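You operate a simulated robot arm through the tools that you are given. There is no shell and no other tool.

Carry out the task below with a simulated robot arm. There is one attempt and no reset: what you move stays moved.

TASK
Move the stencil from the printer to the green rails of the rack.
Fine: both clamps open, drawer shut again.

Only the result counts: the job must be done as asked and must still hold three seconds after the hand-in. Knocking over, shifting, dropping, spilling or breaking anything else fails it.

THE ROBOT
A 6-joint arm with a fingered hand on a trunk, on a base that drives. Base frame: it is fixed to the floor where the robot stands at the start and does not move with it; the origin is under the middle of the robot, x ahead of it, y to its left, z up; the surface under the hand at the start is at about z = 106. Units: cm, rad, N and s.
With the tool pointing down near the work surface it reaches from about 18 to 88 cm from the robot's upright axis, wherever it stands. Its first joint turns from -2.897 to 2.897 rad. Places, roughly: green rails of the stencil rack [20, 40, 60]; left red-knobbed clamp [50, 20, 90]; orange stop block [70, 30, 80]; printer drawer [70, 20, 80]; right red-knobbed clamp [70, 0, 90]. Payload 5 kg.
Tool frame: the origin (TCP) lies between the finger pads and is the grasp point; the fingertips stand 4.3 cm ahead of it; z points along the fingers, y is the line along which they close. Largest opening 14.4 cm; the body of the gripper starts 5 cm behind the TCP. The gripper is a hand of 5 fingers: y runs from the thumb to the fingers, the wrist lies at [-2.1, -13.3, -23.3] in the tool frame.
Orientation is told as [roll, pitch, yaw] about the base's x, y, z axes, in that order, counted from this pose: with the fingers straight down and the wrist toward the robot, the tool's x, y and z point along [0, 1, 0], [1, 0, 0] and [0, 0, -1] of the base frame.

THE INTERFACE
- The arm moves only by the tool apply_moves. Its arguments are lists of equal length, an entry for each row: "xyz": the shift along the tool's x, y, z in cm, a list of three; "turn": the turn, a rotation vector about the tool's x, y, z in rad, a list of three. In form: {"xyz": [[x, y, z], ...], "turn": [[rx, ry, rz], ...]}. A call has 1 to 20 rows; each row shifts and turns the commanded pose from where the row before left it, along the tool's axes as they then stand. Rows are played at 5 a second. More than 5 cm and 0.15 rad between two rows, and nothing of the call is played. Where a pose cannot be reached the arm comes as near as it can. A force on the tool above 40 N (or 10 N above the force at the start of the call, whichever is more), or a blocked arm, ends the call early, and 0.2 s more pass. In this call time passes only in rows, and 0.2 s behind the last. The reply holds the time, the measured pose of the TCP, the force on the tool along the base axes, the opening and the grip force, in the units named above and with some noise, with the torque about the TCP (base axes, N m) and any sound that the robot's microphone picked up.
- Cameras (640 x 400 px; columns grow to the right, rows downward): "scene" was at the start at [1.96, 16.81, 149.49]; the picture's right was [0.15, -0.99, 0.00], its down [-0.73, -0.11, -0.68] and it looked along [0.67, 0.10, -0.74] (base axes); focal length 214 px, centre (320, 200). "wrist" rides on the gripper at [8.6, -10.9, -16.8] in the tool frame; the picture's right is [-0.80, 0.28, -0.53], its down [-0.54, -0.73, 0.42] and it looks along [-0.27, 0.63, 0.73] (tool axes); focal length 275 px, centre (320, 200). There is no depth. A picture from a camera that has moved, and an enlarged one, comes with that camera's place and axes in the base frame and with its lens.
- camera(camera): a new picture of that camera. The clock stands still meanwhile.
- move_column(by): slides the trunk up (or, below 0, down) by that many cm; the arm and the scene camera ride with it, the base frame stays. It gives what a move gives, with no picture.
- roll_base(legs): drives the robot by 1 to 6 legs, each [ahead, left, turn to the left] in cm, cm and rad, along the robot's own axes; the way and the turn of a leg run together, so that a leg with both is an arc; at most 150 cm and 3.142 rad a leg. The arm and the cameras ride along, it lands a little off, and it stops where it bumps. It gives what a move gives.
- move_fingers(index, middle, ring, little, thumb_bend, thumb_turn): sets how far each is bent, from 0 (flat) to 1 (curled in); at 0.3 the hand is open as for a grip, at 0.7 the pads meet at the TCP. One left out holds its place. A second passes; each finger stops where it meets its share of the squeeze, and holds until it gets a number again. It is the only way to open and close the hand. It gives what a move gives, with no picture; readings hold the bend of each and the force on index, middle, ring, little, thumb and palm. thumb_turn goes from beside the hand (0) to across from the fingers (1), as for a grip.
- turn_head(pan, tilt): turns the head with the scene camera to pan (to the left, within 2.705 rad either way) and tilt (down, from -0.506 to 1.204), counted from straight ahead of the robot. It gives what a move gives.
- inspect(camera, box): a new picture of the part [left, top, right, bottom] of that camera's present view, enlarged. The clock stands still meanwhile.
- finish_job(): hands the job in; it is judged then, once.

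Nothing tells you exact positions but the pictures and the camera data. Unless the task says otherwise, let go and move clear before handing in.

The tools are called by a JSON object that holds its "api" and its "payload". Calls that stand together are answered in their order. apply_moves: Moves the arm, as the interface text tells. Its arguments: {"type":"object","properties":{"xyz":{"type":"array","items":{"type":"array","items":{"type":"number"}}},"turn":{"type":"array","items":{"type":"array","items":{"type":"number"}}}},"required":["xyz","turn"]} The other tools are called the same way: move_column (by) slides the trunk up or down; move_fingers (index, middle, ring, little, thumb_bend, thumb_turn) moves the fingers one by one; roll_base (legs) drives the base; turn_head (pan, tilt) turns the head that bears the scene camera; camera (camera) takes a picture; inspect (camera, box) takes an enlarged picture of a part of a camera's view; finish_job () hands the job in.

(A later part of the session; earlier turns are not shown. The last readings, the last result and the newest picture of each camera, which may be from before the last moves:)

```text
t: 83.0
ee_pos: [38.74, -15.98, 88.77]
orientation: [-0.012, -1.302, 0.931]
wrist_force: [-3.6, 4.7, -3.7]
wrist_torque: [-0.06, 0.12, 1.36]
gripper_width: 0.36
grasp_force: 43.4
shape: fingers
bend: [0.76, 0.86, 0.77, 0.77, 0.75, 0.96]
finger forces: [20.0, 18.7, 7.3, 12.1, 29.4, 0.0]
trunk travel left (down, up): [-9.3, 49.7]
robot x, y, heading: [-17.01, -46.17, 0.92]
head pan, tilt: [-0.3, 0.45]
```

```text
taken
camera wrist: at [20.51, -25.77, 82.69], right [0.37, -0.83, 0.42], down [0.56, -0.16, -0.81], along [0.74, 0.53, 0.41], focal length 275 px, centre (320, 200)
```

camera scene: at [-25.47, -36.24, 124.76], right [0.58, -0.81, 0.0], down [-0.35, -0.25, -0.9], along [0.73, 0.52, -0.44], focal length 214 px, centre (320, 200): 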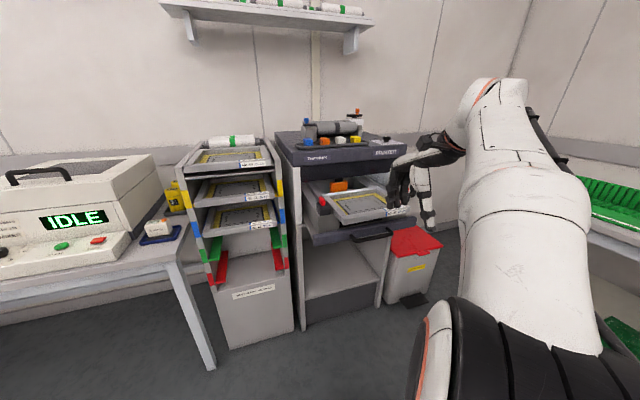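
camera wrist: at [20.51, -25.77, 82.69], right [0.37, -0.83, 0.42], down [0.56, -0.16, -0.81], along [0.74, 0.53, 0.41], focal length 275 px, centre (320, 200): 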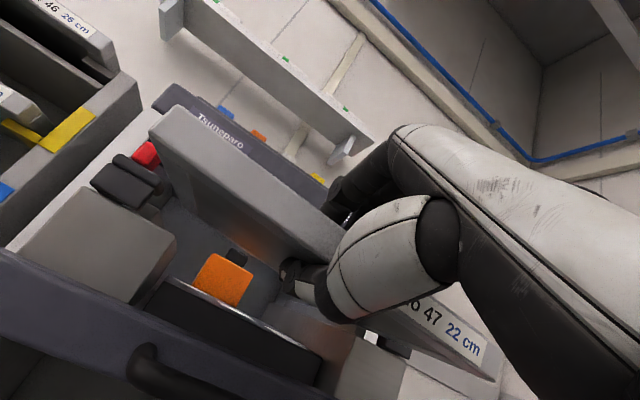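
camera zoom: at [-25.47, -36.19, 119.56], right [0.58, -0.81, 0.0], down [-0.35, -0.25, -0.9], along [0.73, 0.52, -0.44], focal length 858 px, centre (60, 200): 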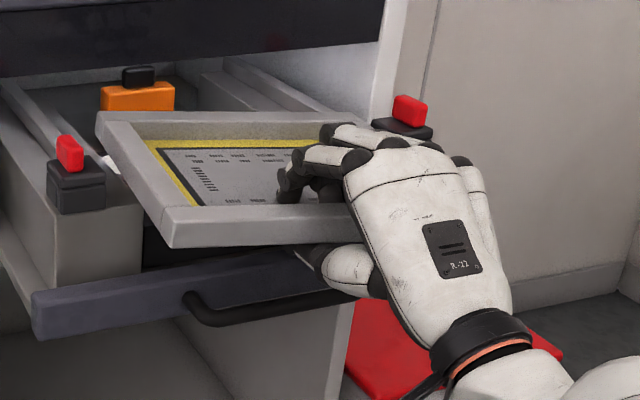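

{"api": "apply_moves", "payload": {"xyz": [[0, 0.96, -0.26], [0, 0.96, -0.26], [0, 0.96, -0.26]], "turn": [[0, 0, 0], [0, 0, 0], [0, 0, 0]]}}

{"api": "inspect", "payload": {"camera": "scene", "box": [320, 130, 450, 250]}}

{"api": "camera", "payload": {"camera": "wrist"}}

```text
t: 83.8
ee_pos: [38.79, -15.91, 91.53]
orientation: [-0.009, -1.304, 0.929]
wrist_force: [-6.2, 5.1, -4.4]
wrist_torque: [0.04, 0.49, 1.42]
gripper_width: 0.33
grasp_force: 42.9
shape: fingers
bend: [0.76, 0.86, 0.78, 0.77, 0.75, 0.95]
finger forces: [19.3, 23.8, 2.8, 12.8, 27.3, 0.1]
trunk travel left (down, up): [-9.3, 49.7]
robot x, y, heading: [-17.03, -46.34, 0.924]
head pan, tilt: [-0.3, 0.45]
```

```text
3.33 times, centred on (385, 190) of scene
camera zoom: at [-25.49, -36.19, 119.56], right [0.58, -0.81, 0.0], down [-0.35, -0.25, -0.9], along [0.73, 0.52, -0.44], focal length 715 px, centre (103, 233)
```

zoom: 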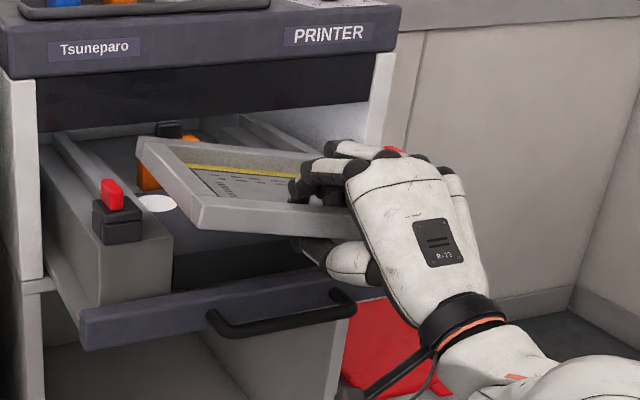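

```text
taken
camera wrist: at [20.59, -25.79, 85.57], right [0.37, -0.83, 0.42], down [0.56, -0.16, -0.81], along [0.74, 0.53, 0.41], focal length 275 px, centre (320, 200)
```

wrist: 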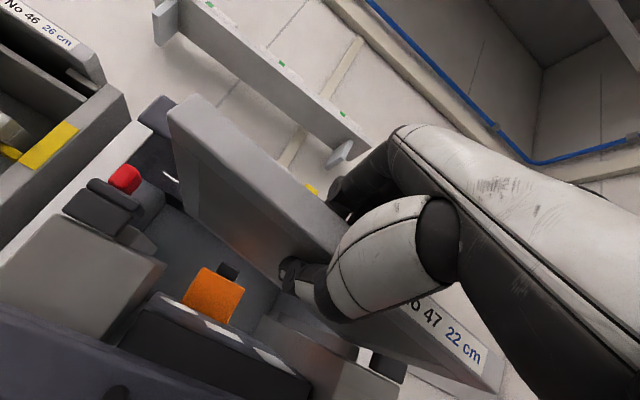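

The stencil is held but rolled, right side low, and a steady side force suggests it still touches something on the right. I'll move left a little and see whether that force goes away.

{"api": "apply_moves", "payload": {"xyz": [[0.7, 0, 0], [0.7, 0, 0], [0.6, 0, 0]], "turn": [[0, 0, 0], [0, 0, 0], [0, 0, 0]]}}

{"api": "inspect", "payload": {"camera": "scene", "box": [320, 130, 450, 250]}}

```text
t: 84.6
ee_pos: [37.36, -14.77, 91.54]
orientation: [-0.01, -1.302, 0.931]
wrist_force: [-0.2, -0.7, -3.1]
wrist_torque: [-0.17, 0.08, -0.01]
gripper_width: 0.31
grasp_force: 32.7
shape: fingers
bend: [0.76, 0.86, 0.78, 0.78, 0.75, 0.95]
finger forces: [21.9, 16.6, 0.0, 0.5, 26.4, 0.0]
trunk travel left (down, up): [-9.3, 49.7]
robot x, y, heading: [-16.93, -46.38, 0.923]
head pan, tilt: [-0.3, 0.45]
```

```text
3.33 times, centred on (385, 190) of scene
camera zoom: at [-25.44, -36.24, 119.57], right [0.58, -0.81, 0.0], down [-0.35, -0.25, -0.9], along [0.73, 0.52, -0.44], focal length 715 px, centre (103, 233)
```

zoom: 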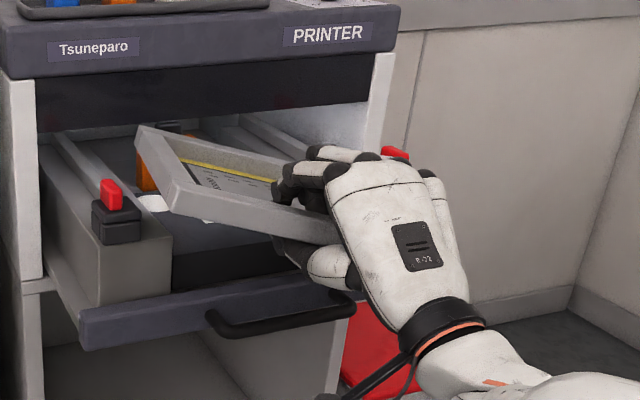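

Now it's free: the weight is only about 3 N, but it rolled further because the thumb opposes only the index finger. I'll roll the hand to level it and set it back on the drawer for a better-balanced grip.

{"api": "apply_moves", "payload": {"xyz": [[0, 0, 0], [0, 0, 0], [0, 0, 0]], "turn": [[0, 0, -0.1], [0, 0, -0.1], [0, 0, -0.1]]}}

{"api": "inspect", "payload": {"camera": "scene", "box": [320, 130, 450, 250]}}

{"api": "camera", "payload": {"camera": "wrist"}}

```text
t: 85.4
ee_pos: [37.33, -14.81, 92.73]
orientation: [-0.805, -1.166, 1.769]
wrist_force: [0.9, -0.6, -4.7]
wrist_torque: [-0.16, 0.13, 0.01]
gripper_width: 0.4
grasp_force: 30.9
shape: fingers
bend: [0.76, 0.85, 0.78, 0.78, 0.75, 0.95]
finger forces: [22.3, 13.3, 0.0, 0.1, 25.8, 0.0]
out of reach, approached as far as the arm can: row 3
trunk travel left (down, up): [-9.3, 49.7]
robot x, y, heading: [-17.16, -46.54, 0.92]
head pan, tilt: [-0.3, 0.45]
```

```text
3.33 times, centred on (385, 190) of scene
camera zoom: at [-25.45, -36.22, 119.56], right [0.58, -0.81, 0.0], down [-0.35, -0.25, -0.9], along [0.73, 0.52, -0.44], focal length 715 px, centre (103, 233)
```

zoom: 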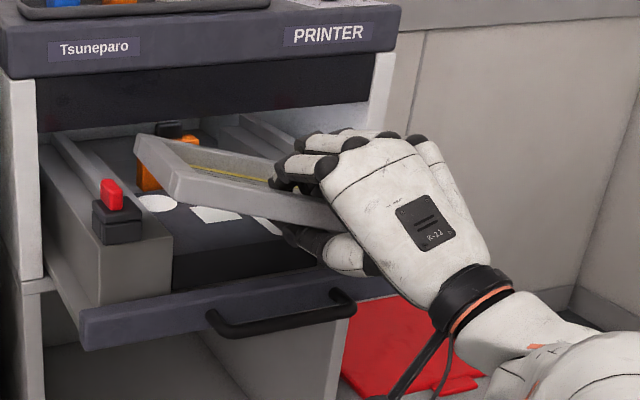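

```text
taken
camera wrist: at [21.53, -27.38, 84.97], right [0.31, -0.71, 0.63], down [0.74, -0.23, -0.63], along [0.59, 0.67, 0.45], focal length 275 px, centre (320, 200)
```

wrist: 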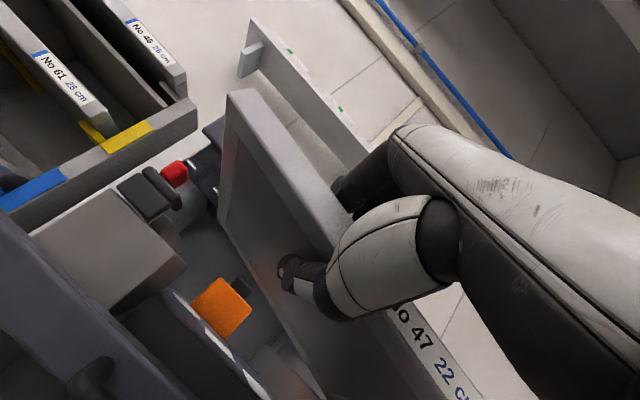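

{"api": "move_fingers", "payload": {"middle": 0.84}}

{"api": "inspect", "payload": {"camera": "scene", "box": [320, 130, 450, 250]}}

```text
t: 86.4
ee_pos: [37.22, -14.9, 92.9]
orientation: [-0.804, -1.168, 1.768]
wrist_force: [-0.7, -0.3, -3.0]
wrist_torque: [-0.16, 0.02, -0.02]
gripper_width: 0.42
grasp_force: 25.0
shape: fingers
bend: [0.75, 0.84, 0.78, 0.78, 0.75, 0.95]
finger forces: [17.1, 7.2, 0.0, 0.1, 25.9, 0.0]
trunk travel left (down, up): [-9.3, 49.7]
robot x, y, heading: [-16.73, -46.05, 0.924]
head pan, tilt: [-0.3, 0.45]
```

```text
3.33 times, centred on (385, 190) of scene
camera zoom: at [-25.46, -36.23, 119.56], right [0.58, -0.81, 0.0], down [-0.35, -0.25, -0.9], along [0.73, 0.52, -0.44], focal length 715 px, centre (103, 233)
```

zoom: 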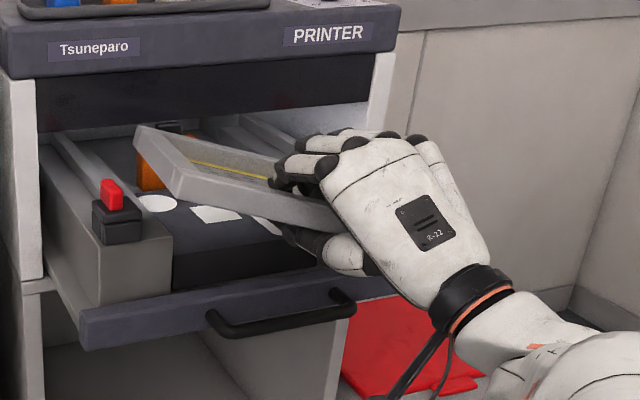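

The stencil sits tilted in the hand, so I'll re-grip. First I'll back the base up and lower the trunk, so the arm has room to level it and set it down.

{"api": "roll_base", "payload": {"legs": [[-12, 0, 0]]}}

{"api": "apply_moves", "payload": {"xyz": [[-0.568, 1.84, -0.55], [-0.568, 1.84, -0.55], [-0.568, 1.84, -0.55]], "turn": [[0, 0, 0], [0, 0, 0], [0, 0, 0]]}}

{"api": "move_column", "payload": {"by": -8}}

{"api": "camera", "payload": {"camera": "scene"}}

{"api": "camera", "payload": {"camera": "wrist"}}

```text
t: 87.6
ee_pos: [30.07, -24.45, 92.84]
orientation: [-0.806, -1.168, 1.768]
wrist_force: [0.2, -0.5, -3.8]
wrist_torque: [-0.16, 0.23, 0.03]
gripper_width: 0.42
grasp_force: 22.9
shape: fingers
bend: [0.75, 0.84, 0.78, 0.78, 0.75, 0.94]
finger forces: [19.5, 2.9, 0.0, 0.0, 23.7, 0.0]
trunk travel left (down, up): [-9.3, 49.7]
robot x, y, heading: [-24.24, -55.61, 0.917]
head pan, tilt: [-0.3, 0.45]
```

```text
t: 88.4
ee_pos: [30.13, -24.32, 98.74]
orientation: [-0.804, -1.166, 1.767]
wrist_force: [0.3, 0.6, -3.6]
wrist_torque: [-0.18, 0.19, -0.01]
gripper_width: 0.41
grasp_force: 23.8
shape: fingers
bend: [0.75, 0.84, 0.78, 0.78, 0.75, 0.94]
finger forces: [19.7, 2.8, 0.0, 0.1, 24.1, 0.0]
trunk travel left (down, up): [-9.3, 49.7]
robot x, y, heading: [-24.46, -55.84, 0.921]
head pan, tilt: [-0.3, 0.45]
```

```text
t: 89.6
ee_pos: [30.19, -24.29, 90.71]
orientation: [-0.806, -1.168, 1.768]
wrist_force: [0.0, 0.1, -4.0]
wrist_torque: [-0.22, 0.21, -0.01]
gripper_width: 0.41
grasp_force: 23.4
shape: fingers
bend: [0.75, 0.84, 0.78, 0.78, 0.75, 0.94]
finger forces: [19.6, 2.7, 0.0, 0.0, 24.1, 0.0]
trunk travel left (down, up): [-1.3, 57.7]
robot x, y, heading: [-24.22, -55.97, 0.919]
head pan, tilt: [-0.3, 0.45]
```

```text
taken
camera scene: at [-32.68, -45.74, 111.57], right [0.58, -0.81, 0.0], down [-0.35, -0.25, -0.9], along [0.73, 0.52, -0.44], focal length 214 px, centre (320, 200)
```

scene: 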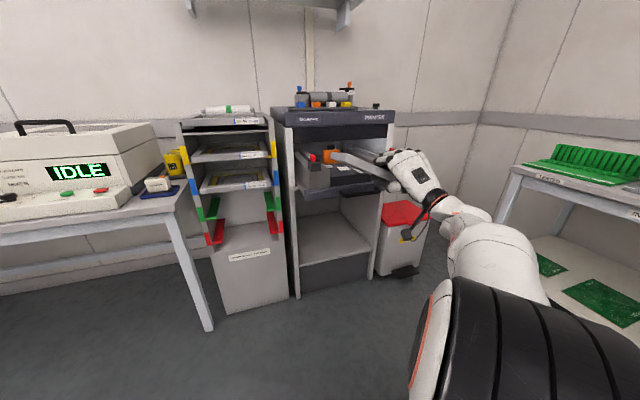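

```text
taken
camera wrist: at [14.29, -36.83, 82.87], right [0.31, -0.71, 0.63], down [0.74, -0.23, -0.63], along [0.59, 0.66, 0.45], focal length 275 px, centre (320, 200)
```

wrist: 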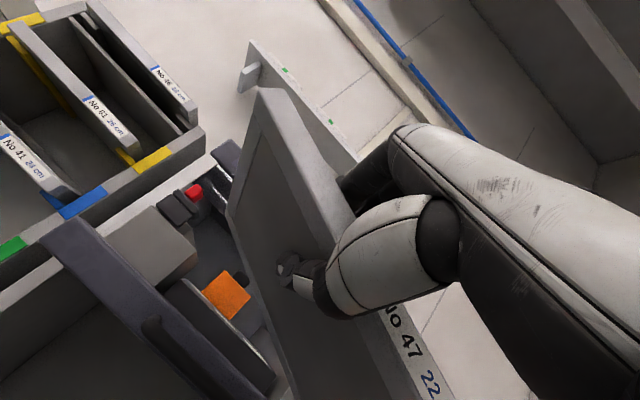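

{"api": "inspect", "payload": {"camera": "scene", "box": [290, 110, 450, 230]}}

```text
3.33 times, centred on (370, 170) of scene
camera zoom: at [-32.68, -45.74, 111.57], right [0.58, -0.81, 0.0], down [-0.35, -0.25, -0.9], along [0.73, 0.52, -0.44], focal length 715 px, centre (153, 300)
```

zoom: 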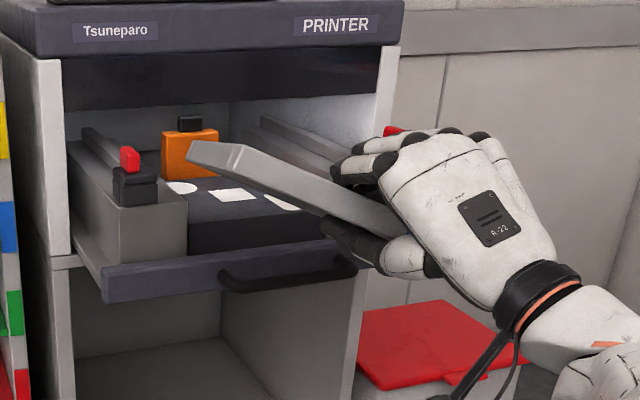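

{"api": "apply_moves", "payload": {"xyz": [[0, 0, 0], [0, 0, 0], [0, 0, 0]], "turn": [[0, 0, -0.1], [0, 0, -0.1], [0, 0, -0.1]]}}

{"api": "inspect", "payload": {"camera": "scene", "box": [290, 110, 450, 230]}}

{"api": "camera", "payload": {"camera": "wrist"}}

```text
t: 90.4
ee_pos: [30.05, -24.47, 91.0]
orientation: [-1.089, -0.918, 2.1]
wrist_force: [0.5, 0.6, -3.8]
wrist_torque: [-0.16, 0.19, -0.04]
gripper_width: 0.38
grasp_force: 23.3
shape: fingers
bend: [0.75, 0.83, 0.78, 0.78, 0.75, 0.94]
finger forces: [18.9, 3.6, 0.0, 0.0, 24.0, 0.0]
trunk travel left (down, up): [-1.3, 57.7]
robot x, y, heading: [-24.33, -55.49, 0.919]
head pan, tilt: [-0.3, 0.45]
```

```text
3.33 times, centred on (370, 170) of scene
camera zoom: at [-32.67, -45.74, 111.56], right [0.58, -0.81, 0.0], down [-0.35, -0.25, -0.9], along [0.73, 0.52, -0.44], focal length 715 px, centre (153, 300)
```

zoom: 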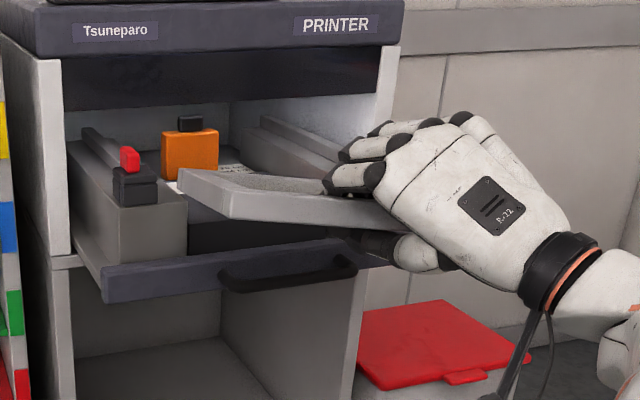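

```text
taken
camera wrist: at [17.32, -39.51, 82.31], right [0.2, -0.56, 0.8], down [0.88, -0.26, -0.4], along [0.43, 0.79, 0.44], focal length 275 px, centre (320, 200)
```

wrist: 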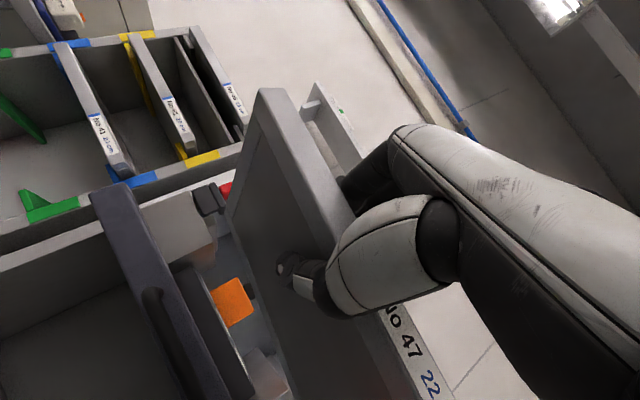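

{"api": "apply_moves", "payload": {"xyz": [[0, 0, 0], [0, 0, 0]], "turn": [[0, 0, -0.1], [0, 0, -0.1]]}}

{"api": "inspect", "payload": {"camera": "scene", "box": [290, 110, 450, 230]}}

{"api": "camera", "payload": {"camera": "wrist"}}

```text
t: 91.0
ee_pos: [30.43, -23.34, 94.83]
orientation: [-1.173, -0.737, 2.218]
wrist_force: [0.3, 0.5, -3.4]
wrist_torque: [-0.18, 0.19, 0.01]
gripper_width: 0.39
grasp_force: 23.0
shape: fingers
bend: [0.75, 0.83, 0.78, 0.78, 0.75, 0.94]
finger forces: [18.6, 4.0, 0.0, 0.0, 24.2, 0.1]
out of reach, approached as far as the arm can: row 1, 2
trunk travel left (down, up): [-1.3, 57.7]
robot x, y, heading: [-24.31, -55.72, 0.914]
head pan, tilt: [-0.3, 0.45]
```

```text
3.33 times, centred on (370, 170) of scene
camera zoom: at [-32.66, -45.74, 111.56], right [0.58, -0.81, 0.0], down [-0.35, -0.25, -0.9], along [0.73, 0.52, -0.44], focal length 715 px, centre (153, 300)
```

zoom: 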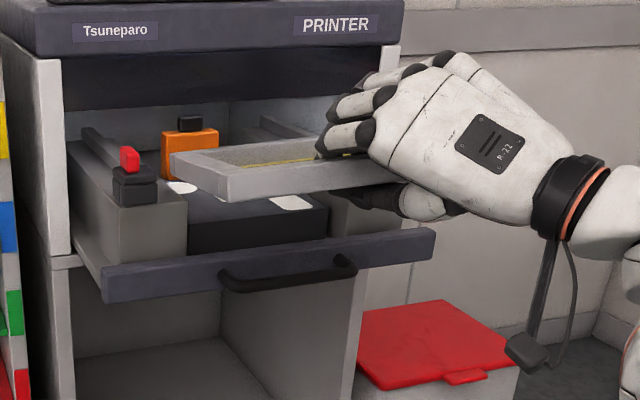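

```text
taken
camera wrist: at [19.82, -40.23, 86.39], right [0.11, -0.45, 0.89], down [0.94, -0.25, -0.24], along [0.33, 0.86, 0.39], focal length 275 px, centre (320, 200)
```

wrist: 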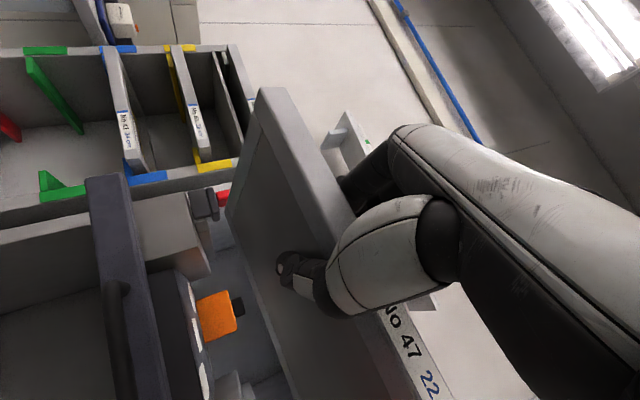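

The frame is roughly level now, but its rear droops and it is yawed a bit. I'll shift right, go forward over the drawer, and correct pitch and yaw before setting it down.

{"api": "apply_moves", "payload": {"xyz": [[-1.23, -1.245, 0], [-1.23, -1.245, 0], [-0.505, 0.504, 2.39], [-0.505, 0.504, 2.39], [-0.505, 0.504, 2.39], [-0.505, 0.504, 2.39], [0, 0, 0], [0, 0, 0]], "turn": [[0, 0, 0], [0, 0, 0], [0, 0, 0], [0, 0, 0], [0, 0, 0], [0, 0, 0], [-0.12, -0.02, -0.02], [-0.12, -0.02, -0.02]]}}

{"api": "inspect", "payload": {"camera": "scene", "box": [290, 110, 450, 230]}}

{"api": "camera", "payload": {"camera": "wrist"}}

```text
t: 92.8
ee_pos: [41.75, -16.48, 99.44]
orientation: [-1.446, -0.757, 2.559]
wrist_force: [-1.1, -0.3, -3.5]
wrist_torque: [-0.26, 0.13, -0.02]
gripper_width: 0.39
grasp_force: 23.2
shape: fingers
bend: [0.75, 0.83, 0.78, 0.78, 0.75, 0.94]
finger forces: [18.8, 4.4, 0.0, 0.1, 24.2, 0.1]
out of reach, approached as far as the arm can: row 1, 7, 8
trunk travel left (down, up): [-1.3, 57.7]
robot x, y, heading: [-24.13, -55.88, 0.921]
head pan, tilt: [-0.3, 0.45]
```

```text
3.33 times, centred on (370, 170) of scene
camera zoom: at [-32.67, -45.74, 111.56], right [0.58, -0.81, 0.0], down [-0.35, -0.25, -0.9], along [0.73, 0.52, -0.44], focal length 715 px, centre (153, 300)
```

zoom: 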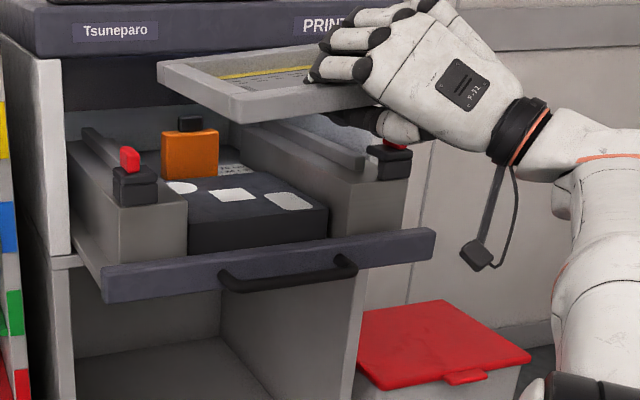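

```text
taken
camera wrist: at [34.93, -33.03, 87.33], right [0.08, -0.57, 0.82], down [0.99, -0.07, -0.15], along [0.14, 0.82, 0.56], focal length 275 px, centre (320, 200)
```

wrist: 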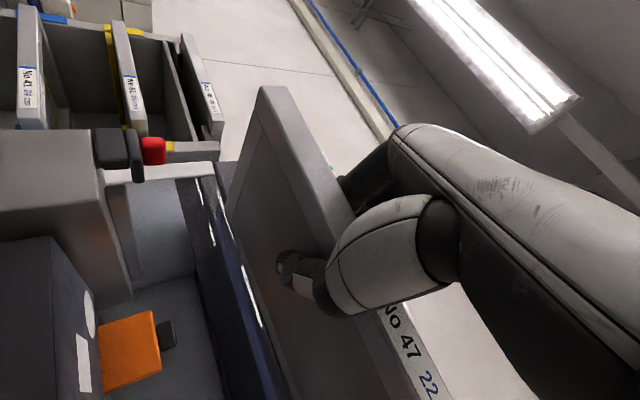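

The stencil is now level and aligned, about 12 cm above the risers. I'll try to lower it straight down.

{"api": "apply_moves", "payload": {"xyz": [[1.44, -1.373, 0.18], [1.44, -1.373, 0.18]], "turn": [[0, 0, 0], [0, 0, 0]]}}

{"api": "inspect", "payload": {"camera": "scene", "box": [290, 110, 450, 230]}}

```text
t: 93.4
ee_pos: [43.75, -15.92, 98.14]
orientation: [-1.454, -0.756, 2.56]
wrist_force: [0.0, 0.2, -3.8]
wrist_torque: [-0.22, 0.19, 0.02]
gripper_width: 0.37
grasp_force: 23.8
shape: fingers
bend: [0.75, 0.83, 0.78, 0.78, 0.75, 0.94]
finger forces: [19.1, 4.1, 0.0, 0.1, 24.3, 0.1]
out of reach, approached as far as the arm can: row 1, 2
trunk travel left (down, up): [-1.3, 57.7]
robot x, y, heading: [-24.11, -55.78, 0.92]
head pan, tilt: [-0.3, 0.45]
```

```text
3.33 times, centred on (370, 170) of scene
camera zoom: at [-32.66, -45.74, 111.56], right [0.58, -0.81, 0.0], down [-0.35, -0.25, -0.9], along [0.73, 0.52, -0.44], focal length 715 px, centre (153, 300)
```

zoom: 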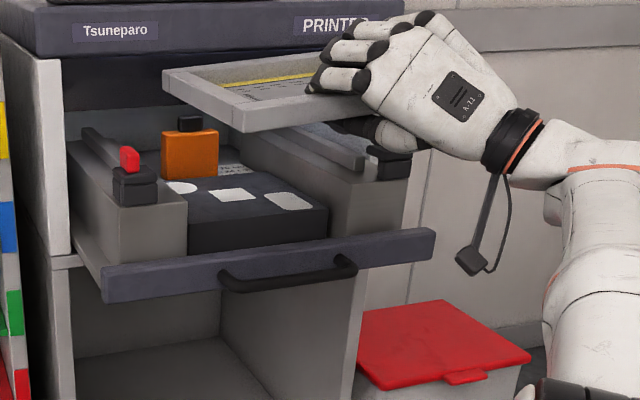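

{"api": "roll_base", "payload": {"legs": [[-14, 0, 0]]}}

{"api": "apply_moves", "payload": {"xyz": [[0.9, -1.0, 2.1], [0.9, -1.0, 2.1], [0.9, -1.0, 2.1], [0.9, -1.0, 2.1]], "turn": [[0, 0, 0], [0, 0, 0], [0, 0, 0], [0, 0, 0]]}}

{"api": "camera", "payload": {"camera": "scene"}}

```text
t: 94.7
ee_pos: [35.2, -27.18, 98.34]
orientation: [-1.455, -0.756, 2.558]
wrist_force: [-0.1, 0.5, -4.4]
wrist_torque: [-0.21, 0.17, 0.01]
gripper_width: 0.36
grasp_force: 23.9
shape: fingers
bend: [0.75, 0.83, 0.78, 0.78, 0.75, 0.94]
finger forces: [19.1, 4.1, 0.1, 0.1, 24.3, 0.1]
trunk travel left (down, up): [-1.3, 57.7]
robot x, y, heading: [-32.72, -66.82, 0.921]
head pan, tilt: [-0.3, 0.45]
```

```text
t: 95.7
ee_pos: [39.52, -20.61, 92.34]
orientation: [-1.452, -0.758, 2.559]
wrist_force: [-0.3, -0.4, -3.0]
wrist_torque: [-0.28, 0.2, -0.03]
gripper_width: 0.34
grasp_force: 23.7
shape: fingers
bend: [0.75, 0.83, 0.78, 0.78, 0.75, 0.94]
finger forces: [19.2, 4.2, 0.0, 0.0, 24.4, 0.0]
trunk travel left (down, up): [-1.3, 57.7]
robot x, y, heading: [-32.23, -66.68, 0.918]
head pan, tilt: [-0.3, 0.45]
```

```text
taken
camera scene: at [-41.24, -57.01, 111.56], right [0.58, -0.81, 0.0], down [-0.35, -0.25, -0.9], along [0.73, 0.52, -0.44], focal length 214 px, centre (320, 200)
```

scene: 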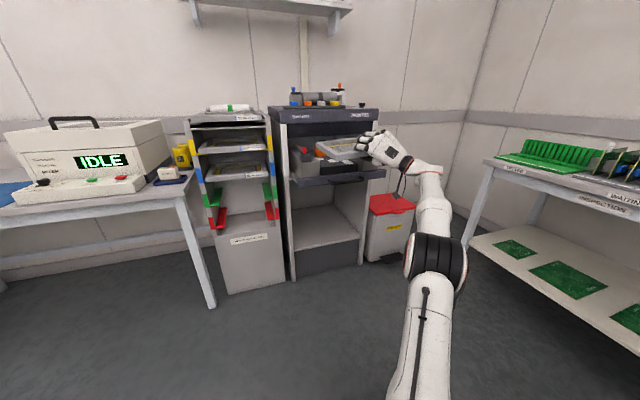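

With the arm further extended everything is reachable again, and the grip is holding steady with the stencil level. I'll skip the re-grip: back away from the drawer and move sideways in front of the rack.

{"api": "roll_base", "payload": {"legs": [[-14, 0, 0], [0, 49, 0]]}}

{"api": "camera", "payload": {"camera": "scene"}}

{"api": "camera", "payload": {"camera": "wrist"}}

```text
t: 99.6
ee_pos: [-9.2, -0.94, 92.23]
orientation: [-1.453, -0.757, 2.572]
wrist_force: [0.0, 0.1, -4.1]
wrist_torque: [-0.23, 0.19, 0.02]
gripper_width: 0.36
grasp_force: 23.7
shape: fingers
bend: [0.75, 0.83, 0.78, 0.78, 0.75, 0.94]
finger forces: [19.1, 4.3, 0.0, 0.0, 24.5, 0.0]
trunk travel left (down, up): [-1.3, 57.7]
robot x, y, heading: [-80.71, -48.74, 0.931]
head pan, tilt: [-0.3, 0.45]
```

```text
taken
camera scene: at [-89.22, -38.57, 111.56], right [0.59, -0.81, 0.0], down [-0.35, -0.26, -0.9], along [0.73, 0.53, -0.44], focal length 214 px, centre (320, 200)
```

scene: 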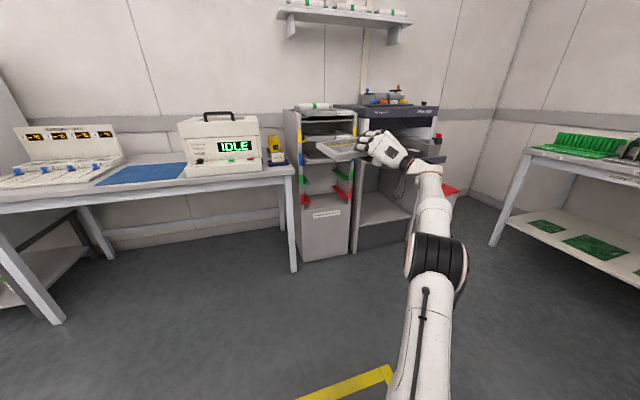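

```text
taken
camera wrist: at [-15.64, -17.52, 80.05], right [0.09, -0.57, 0.82], down [0.99, -0.06, -0.14], along [0.13, 0.82, 0.56], focal length 275 px, centre (320, 200)
```

wrist: 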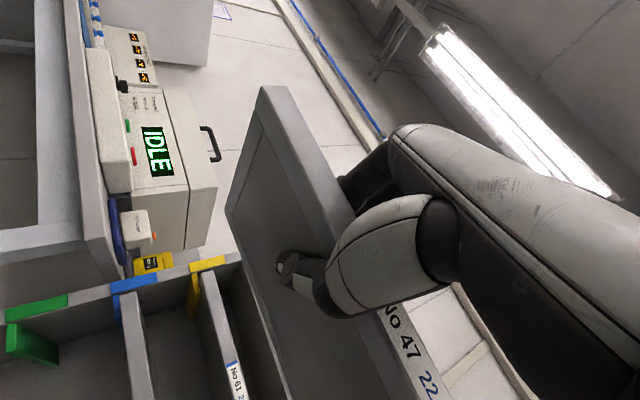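

The hand with the stencil is now directly in front of the rack. I'll zoom in to measure the rack rails and the stencil's pose.

{"api": "inspect", "payload": {"camera": "scene", "box": [275, 90, 435, 270]}}

{"api": "turn_head", "payload": {"pan": -0.1, "tilt": 0.45}}

{"api": "inspect", "payload": {"camera": "scene", "box": [275, 80, 435, 260]}}

```text
2.22 times, centred on (355, 180) of scene
camera zoom: at [-89.22, -38.57, 111.56], right [0.59, -0.81, 0.0], down [-0.35, -0.26, -0.9], along [0.73, 0.53, -0.44], focal length 477 px, centre (242, 244)
```

zoom: 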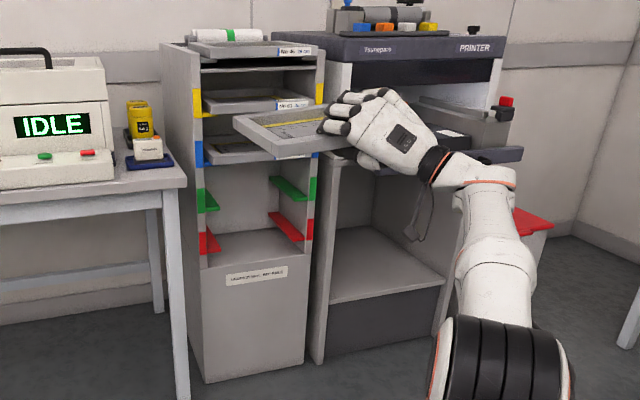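

```text
t: 100.3
ee_pos: [-8.94, -0.92, 92.2]
orientation: [-1.451, -0.758, 2.573]
wrist_force: [-1.2, -0.6, -4.2]
wrist_torque: [-0.23, 0.14, -0.03]
gripper_width: 0.38
grasp_force: 24.0
shape: fingers
bend: [0.75, 0.83, 0.78, 0.78, 0.75, 0.94]
finger forces: [19.0, 4.3, 0.0, 0.0, 24.4, 0.1]
trunk travel left (down, up): [-1.3, 57.7]
robot x, y, heading: [-80.38, -48.17, 0.929]
head pan, tilt: [-0.099, 0.45]
```

```text
2.22 times, centred on (355, 170) of scene
camera zoom: at [-90.45, -37.21, 111.56], right [0.74, -0.67, 0.0], down [-0.29, -0.32, -0.9], along [0.61, 0.67, -0.44], focal length 477 px, centre (242, 267)
```

zoom: 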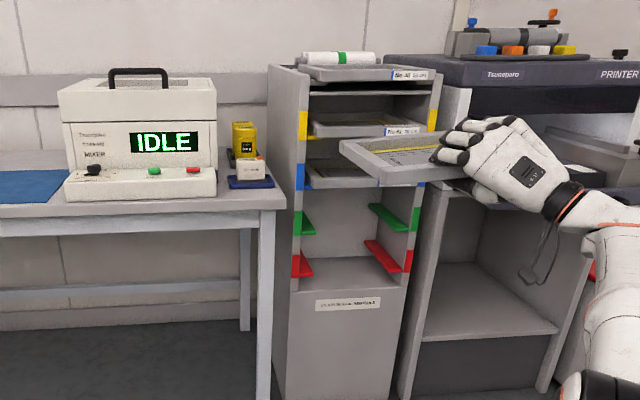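

{"api": "inspect", "payload": {"camera": "scene", "box": [330, 130, 430, 220]}}

{"api": "inspect", "payload": {"camera": "scene", "box": [335, 155, 385, 205]}}

{"api": "inspect", "payload": {"camera": "scene", "box": [380, 155, 430, 205]}}

```text
4.44 times, centred on (380, 175) of scene
camera zoom: at [-90.45, -37.21, 111.56], right [0.74, -0.67, 0.0], down [-0.29, -0.32, -0.9], along [0.61, 0.67, -0.44], focal length 953 px, centre (53, 311)
```

zoom: 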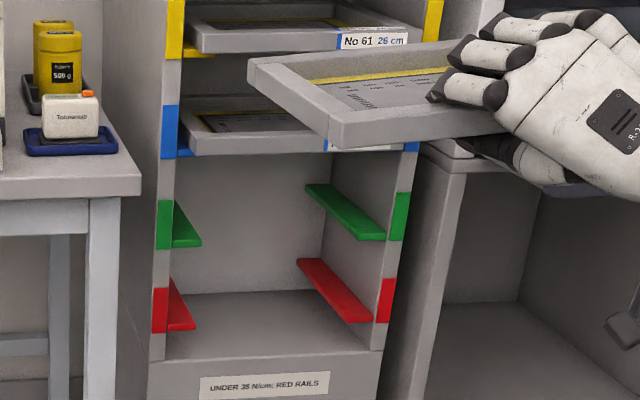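

```text
8.00 times, centred on (360, 180) of scene
camera zoom: at [-90.45, -37.21, 111.56], right [0.74, -0.67, 0.0], down [-0.29, -0.32, -0.9], along [0.61, 0.67, -0.44], focal length 1716 px, centre (0, 360)
```

zoom: 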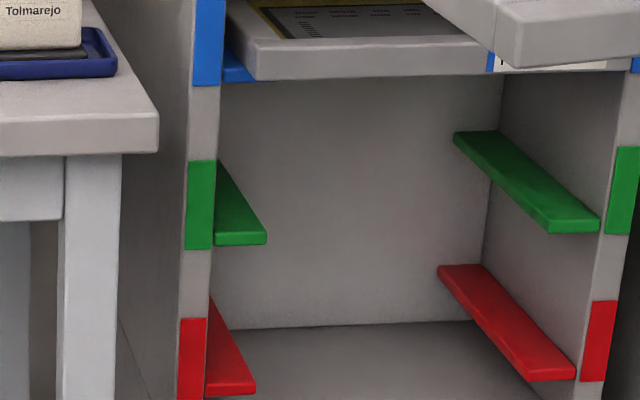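

```text
8.00 times, centred on (405, 180) of scene
camera zoom: at [-90.45, -37.21, 111.56], right [0.74, -0.67, 0.0], down [-0.29, -0.32, -0.9], along [0.61, 0.67, -0.44], focal length 1716 px, centre (-360, 360)
```

zoom: 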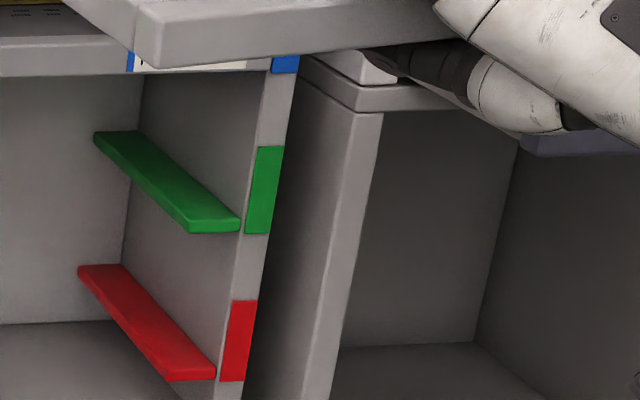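

The green rails are at about z = 63.4, running from w ≈ 36 to 58, with the rack inner width about 30.5 cm centred at s ≈ -6.5. The stencil is level at z ≈ 92 and nearly centred, so I'll lower it with the arm.

{"api": "apply_moves", "payload": {"xyz": [[2.16, -2.06, 0.27], [2.16, -2.06, 0.27], [2.16, -2.06, 0.27], [2.16, -2.06, 0.27]], "turn": [[0, 0, 0], [0, 0, 0], [0, 0, 0], [0, 0, 0]]}}

{"api": "inspect", "payload": {"camera": "scene", "box": [320, 110, 480, 240]}}

```text
t: 101.3
ee_pos: [-4.18, 0.48, 83.45]
orientation: [-1.449, -0.755, 2.574]
wrist_force: [-0.8, 0.4, -2.8]
wrist_torque: [-0.26, 0.16, -0.02]
gripper_width: 0.35
grasp_force: 23.8
shape: fingers
bend: [0.75, 0.83, 0.78, 0.78, 0.75, 0.94]
finger forces: [19.3, 4.3, 0.0, 0.1, 24.3, 0.1]
out of reach, approached as far as the arm can: row 1, 2, 3, 4
trunk travel left (down, up): [-1.3, 57.7]
robot x, y, heading: [-80.51, -48.52, 0.935]
head pan, tilt: [-0.099, 0.45]
```

```text
3.08 times, centred on (400, 175) of scene
camera zoom: at [-90.46, -37.21, 111.56], right [0.74, -0.67, 0.0], down [-0.29, -0.32, -0.9], along [0.6, 0.67, -0.44], focal length 660 px, centre (74, 277)
```

zoom: 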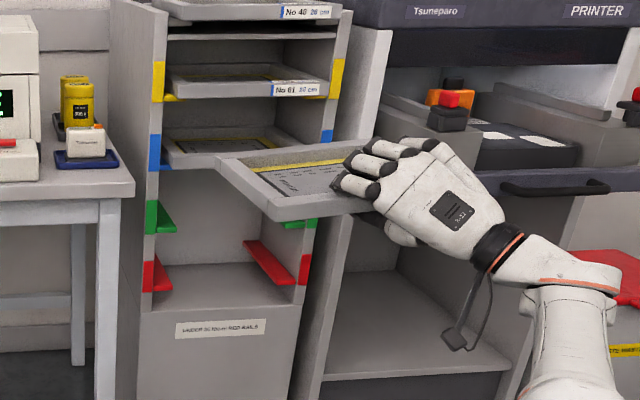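

In this rolled grip the arm is at its reach limit, so it can't get down to z ≈ 64. I'll return to the drawer, set the stencil down, and re-grip it with an upright hand. First I'll raise it clear and go back.

{"api": "apply_moves", "payload": {"xyz": [[-2.16, 2.06, -0.27], [-2.16, 2.06, -0.27], [-2.16, 2.06, -0.27], [-2.16, 2.06, -0.27]], "turn": [[0, 0, 0], [0, 0, 0], [0, 0, 0], [0, 0, 0]]}}

{"api": "roll_base", "payload": {"legs": [[0, -45, 0]]}}

{"api": "camera", "payload": {"camera": "scene"}}

```text
t: 102.3
ee_pos: [-6.66, -0.14, 94.81]
orientation: [-1.45, -0.758, 2.573]
wrist_force: [-0.8, 0.0, -2.6]
wrist_torque: [-0.29, 0.17, -0.04]
gripper_width: 0.32
grasp_force: 24.3
shape: fingers
bend: [0.75, 0.83, 0.78, 0.78, 0.76, 0.93]
finger forces: [20.3, 4.0, 0.0, 0.1, 24.4, 0.0]
out of reach, approached as far as the arm can: row 2, 3, 4
trunk travel left (down, up): [-1.3, 57.7]
robot x, y, heading: [-80.44, -48.39, 0.938]
head pan, tilt: [-0.099, 0.45]
```

```text
t: 105.0
ee_pos: [29.3, -27.06, 94.53]
orientation: [-1.453, -0.757, 2.57]
wrist_force: [-0.1, 0.4, -4.2]
wrist_torque: [-0.25, 0.18, -0.03]
gripper_width: 0.33
grasp_force: 24.6
shape: fingers
bend: [0.75, 0.83, 0.78, 0.78, 0.76, 0.93]
finger forces: [20.4, 3.8, 0.1, 0.0, 24.3, 0.0]
trunk travel left (down, up): [-1.3, 57.7]
robot x, y, heading: [-45.06, -75.07, 0.936]
head pan, tilt: [-0.099, 0.45]
```

```text
taken
camera scene: at [-54.65, -63.73, 111.56], right [0.74, -0.67, 0.0], down [-0.29, -0.32, -0.9], along [0.61, 0.66, -0.44], focal length 214 px, centre (320, 200)
```

scene: 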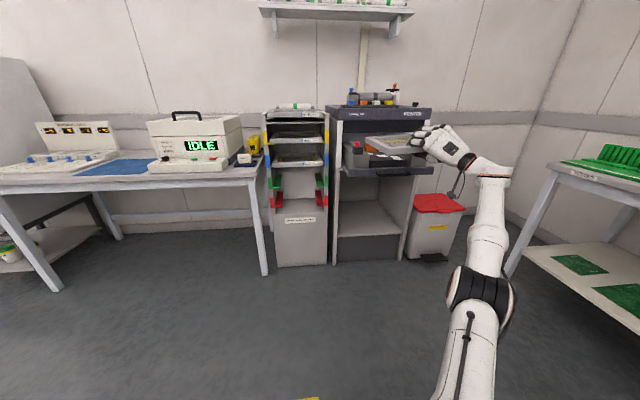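

{"api": "roll_base", "payload": {"legs": [[14, -2.2, 0]]}}

{"api": "inspect", "payload": {"camera": "scene", "box": [310, 80, 480, 200]}}

{"api": "camera", "payload": {"camera": "wrist"}}

```text
t: 106.3
ee_pos: [39.55, -16.82, 94.66]
orientation: [-1.45, -0.757, 2.571]
wrist_force: [-0.2, -0.1, -4.4]
wrist_torque: [-0.25, 0.16, 0.01]
gripper_width: 0.34
grasp_force: 24.0
shape: fingers
bend: [0.75, 0.83, 0.78, 0.78, 0.76, 0.93]
finger forces: [20.3, 3.8, 0.0, 0.0, 24.4, 0.0]
trunk travel left (down, up): [-1.3, 57.7]
robot x, y, heading: [-34.59, -64.43, 0.936]
head pan, tilt: [-0.099, 0.45]
```

```text
3.33 times, centred on (395, 140) of scene
camera zoom: at [-44.48, -53.71, 111.56], right [0.74, -0.67, 0.0], down [-0.29, -0.32, -0.9], along [0.61, 0.67, -0.44], focal length 715 px, centre (70, 400)
```

zoom: 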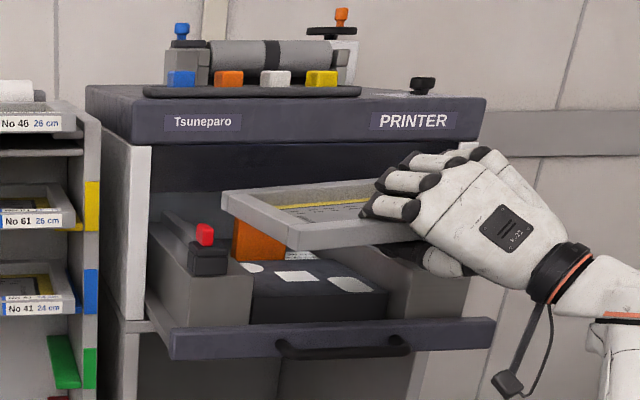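

```text
taken
camera wrist: at [32.85, -33.51, 82.38], right [0.08, -0.57, 0.82], down [0.99, -0.06, -0.14], along [0.13, 0.82, 0.56], focal length 275 px, centre (320, 200)
```

wrist: 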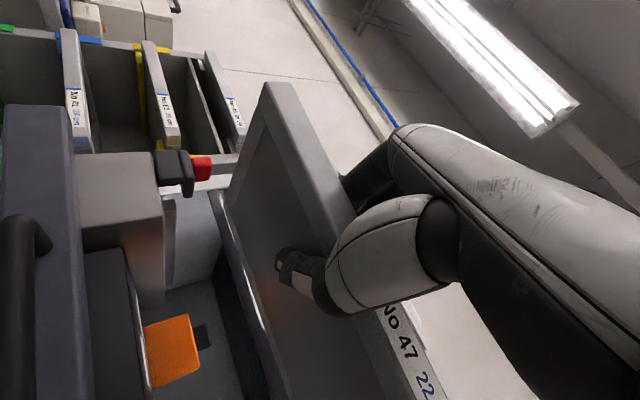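

{"api": "apply_moves", "payload": {"xyz": [[-0.5, -0.5, 0], [1.44, -1.37, 0.18], [1.44, -1.37, 0.18], [-0.33, -0.1, 1.97], [-0.33, -0.1, 1.97], [-0.33, -0.1, 1.97]], "turn": [[0.0433, -0.0412, 0.0054], [0, 0, 0], [0, 0, 0], [0, 0, 0], [0, 0, 0], [0, 0, 0]]}}

{"api": "inspect", "payload": {"camera": "scene", "box": [310, 80, 480, 200]}}

```text
t: 107.7
ee_pos: [41.96, -13.54, 89.75]
orientation: [-1.448, -0.759, 2.509]
wrist_force: [-0.6, -0.8, -4.8]
wrist_torque: [-0.21, 0.14, 0.01]
gripper_width: 0.34
grasp_force: 24.5
shape: fingers
bend: [0.75, 0.83, 0.78, 0.78, 0.76, 0.93]
finger forces: [20.5, 3.7, 0.0, 0.0, 24.7, 0.0]
out of reach, approached as far as the arm can: row 5, 6
trunk travel left (down, up): [-1.3, 57.7]
robot x, y, heading: [-34.71, -65.05, 0.929]
head pan, tilt: [-0.099, 0.45]
```

```text
3.33 times, centred on (395, 140) of scene
camera zoom: at [-44.46, -53.71, 111.56], right [0.74, -0.67, 0.0], down [-0.29, -0.32, -0.9], along [0.61, 0.67, -0.44], focal length 715 px, centre (70, 400)
```

zoom: 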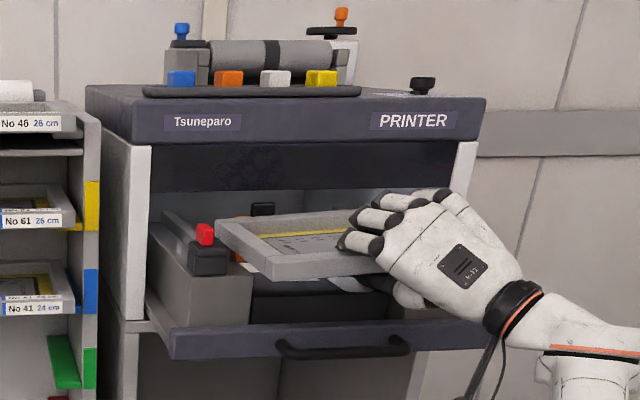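

{"api": "roll_base", "payload": {"legs": [[5, 0, 0]]}}

{"api": "inspect", "payload": {"camera": "scene", "box": [310, 80, 480, 200]}}

{"api": "camera", "payload": {"camera": "wrist"}}

```text
t: 108.7
ee_pos: [44.76, -9.51, 89.82]
orientation: [-1.451, -0.757, 2.51]
wrist_force: [-0.1, 0.0, -4.4]
wrist_torque: [-0.21, 0.21, 0.02]
gripper_width: 0.3
grasp_force: 24.6
shape: fingers
bend: [0.75, 0.83, 0.78, 0.78, 0.76, 0.93]
finger forces: [20.4, 3.8, 0.0, 0.0, 24.7, 0.0]
trunk travel left (down, up): [-1.3, 57.7]
robot x, y, heading: [-31.71, -61.16, 0.936]
head pan, tilt: [-0.099, 0.45]
```

```text
3.33 times, centred on (395, 140) of scene
camera zoom: at [-41.53, -49.74, 111.56], right [0.74, -0.67, 0.0], down [-0.29, -0.32, -0.9], along [0.61, 0.67, -0.44], focal length 715 px, centre (70, 400)
```

zoom: 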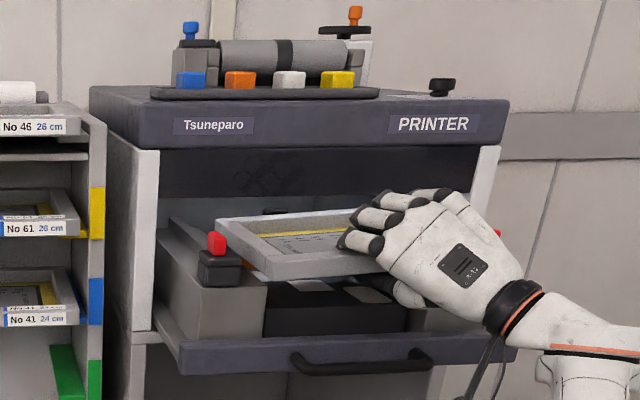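

```text
taken
camera wrist: at [37.13, -25.68, 77.64], right [0.05, -0.58, 0.82], down [0.98, -0.12, -0.14], along [0.18, 0.81, 0.56], focal length 275 px, centre (320, 200)
```

wrist: 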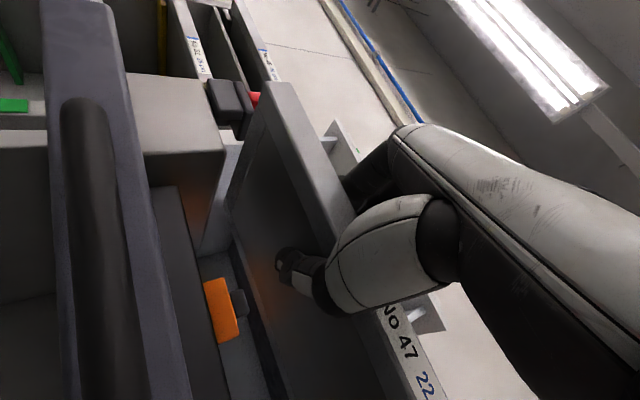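

Now over the risers and level. I'll lower the last few cm gently.

{"api": "apply_moves", "payload": {"xyz": [[0.58, -0.55, 0.07], [0.58, -0.55, 0.07], [0.5, -0.48, 0.06]], "turn": [[0, 0, 0], [0, 0, 0], [0, 0, 0]]}}

{"api": "inspect", "payload": {"camera": "scene", "box": [330, 120, 460, 200]}}

```text
t: 109.5
ee_pos: [44.72, -9.59, 87.5]
orientation: [-1.451, -0.758, 2.508]
wrist_force: [0.2, 0.2, -3.9]
wrist_torque: [-0.21, 0.2, -0.01]
gripper_width: 0.35
grasp_force: 24.5
shape: fingers
bend: [0.75, 0.83, 0.78, 0.78, 0.76, 0.93]
finger forces: [20.5, 3.8, 0.1, 0.1, 24.7, 0.0]
trunk travel left (down, up): [-1.3, 57.7]
robot x, y, heading: [-31.61, -60.94, 0.934]
head pan, tilt: [-0.099, 0.45]
```

```text
4.92 times, centred on (395, 160) of scene
camera zoom: at [-41.53, -49.74, 111.57], right [0.74, -0.67, 0.0], down [-0.29, -0.32, -0.9], along [0.61, 0.67, -0.44], focal length 1056 px, centre (-49, 397)
```

zoom: 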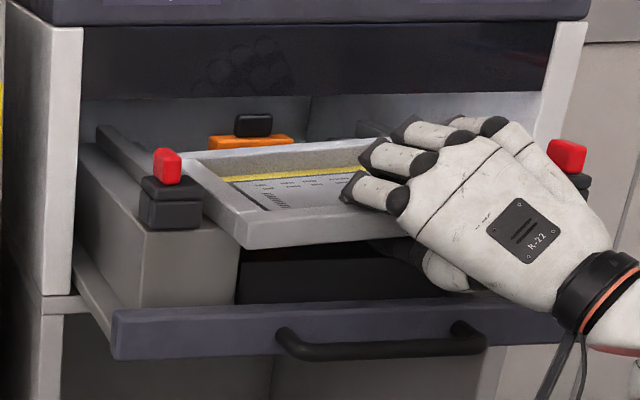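

{"api": "apply_moves", "payload": {"xyz": [[0.29, -0.275, 0.035], [0.29, -0.275, 0.035], [0.22, -0.2, 0.03]], "turn": [[0, 0, 0], [0, 0, 0], [0, 0, 0]]}}

{"api": "inspect", "payload": {"camera": "scene", "box": [330, 120, 460, 200]}}

```text
t: 110.3
ee_pos: [44.65, -9.65, 86.66]
orientation: [-1.457, -0.756, 2.514]
wrist_force: [3.8, 0.2, 8.6]
wrist_torque: [0.18, 0.27, -0.09]
gripper_width: 0.34
grasp_force: 30.4
shape: fingers
bend: [0.75, 0.83, 0.78, 0.78, 0.76, 0.93]
finger forces: [33.2, 4.1, 0.0, 0.1, 23.5, 0.1]
trunk travel left (down, up): [-1.3, 57.7]
robot x, y, heading: [-32.15, -61.24, 0.933]
head pan, tilt: [-0.099, 0.45]
```

```text
4.92 times, centred on (395, 160) of scene
camera zoom: at [-41.58, -49.79, 111.59], right [0.74, -0.67, 0.0], down [-0.29, -0.32, -0.9], along [0.61, 0.67, -0.43], focal length 1056 px, centre (-49, 397)
```

zoom: 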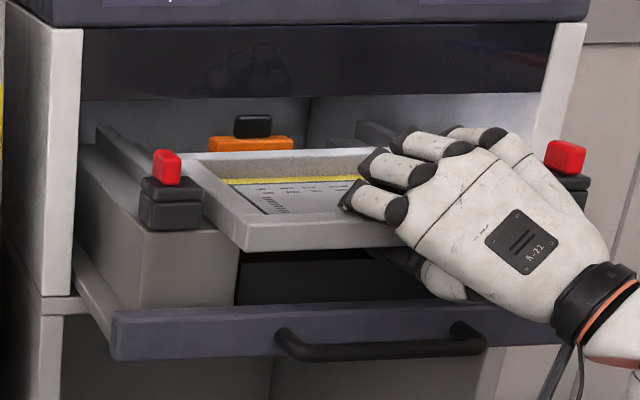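

The stencil rests on the risers now. I'll open the hand.

{"api": "move_fingers", "payload": {"index": 0.5, "middle": 0.5, "ring": 0.5, "little": 0.5, "thumb_bend": 0.58}}

{"api": "inspect", "payload": {"camera": "scene", "box": [330, 120, 460, 200]}}

{"api": "camera", "payload": {"camera": "wrist"}}

```text
t: 111.3
ee_pos: [44.7, -9.54, 86.44]
orientation: [-1.45, -0.757, 2.508]
wrist_force: [-0.7, 0.1, -0.4]
wrist_torque: [0.02, -0.01, 0.01]
gripper_width: 6.53
grasp_force: 0.1
shape: fingers
bend: [0.5, 0.5, 0.5, 0.5, 0.57, 0.97]
finger forces: [0.0, 0.0, 0.0, 0.0, 0.0, 0.1]
trunk travel left (down, up): [-1.3, 57.7]
robot x, y, heading: [-31.94, -61.16, 0.93]
head pan, tilt: [-0.099, 0.45]
```

```text
4.92 times, centred on (395, 160) of scene
camera zoom: at [-41.56, -49.76, 111.56], right [0.74, -0.67, 0.0], down [-0.29, -0.32, -0.9], along [0.61, 0.67, -0.44], focal length 1056 px, centre (-49, 397)
```

zoom: 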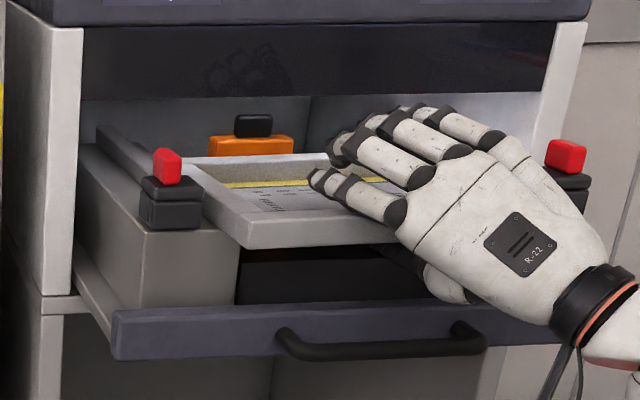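

```text
taken
camera wrist: at [37.17, -25.7, 74.24], right [0.05, -0.58, 0.82], down [0.98, -0.12, -0.14], along [0.18, 0.81, 0.56], focal length 275 px, centre (320, 200)
```

wrist: 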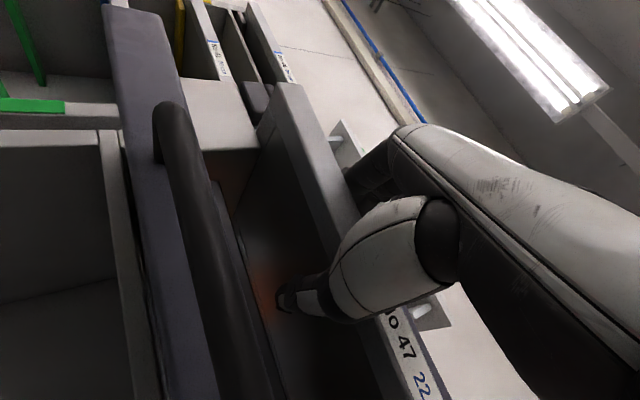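

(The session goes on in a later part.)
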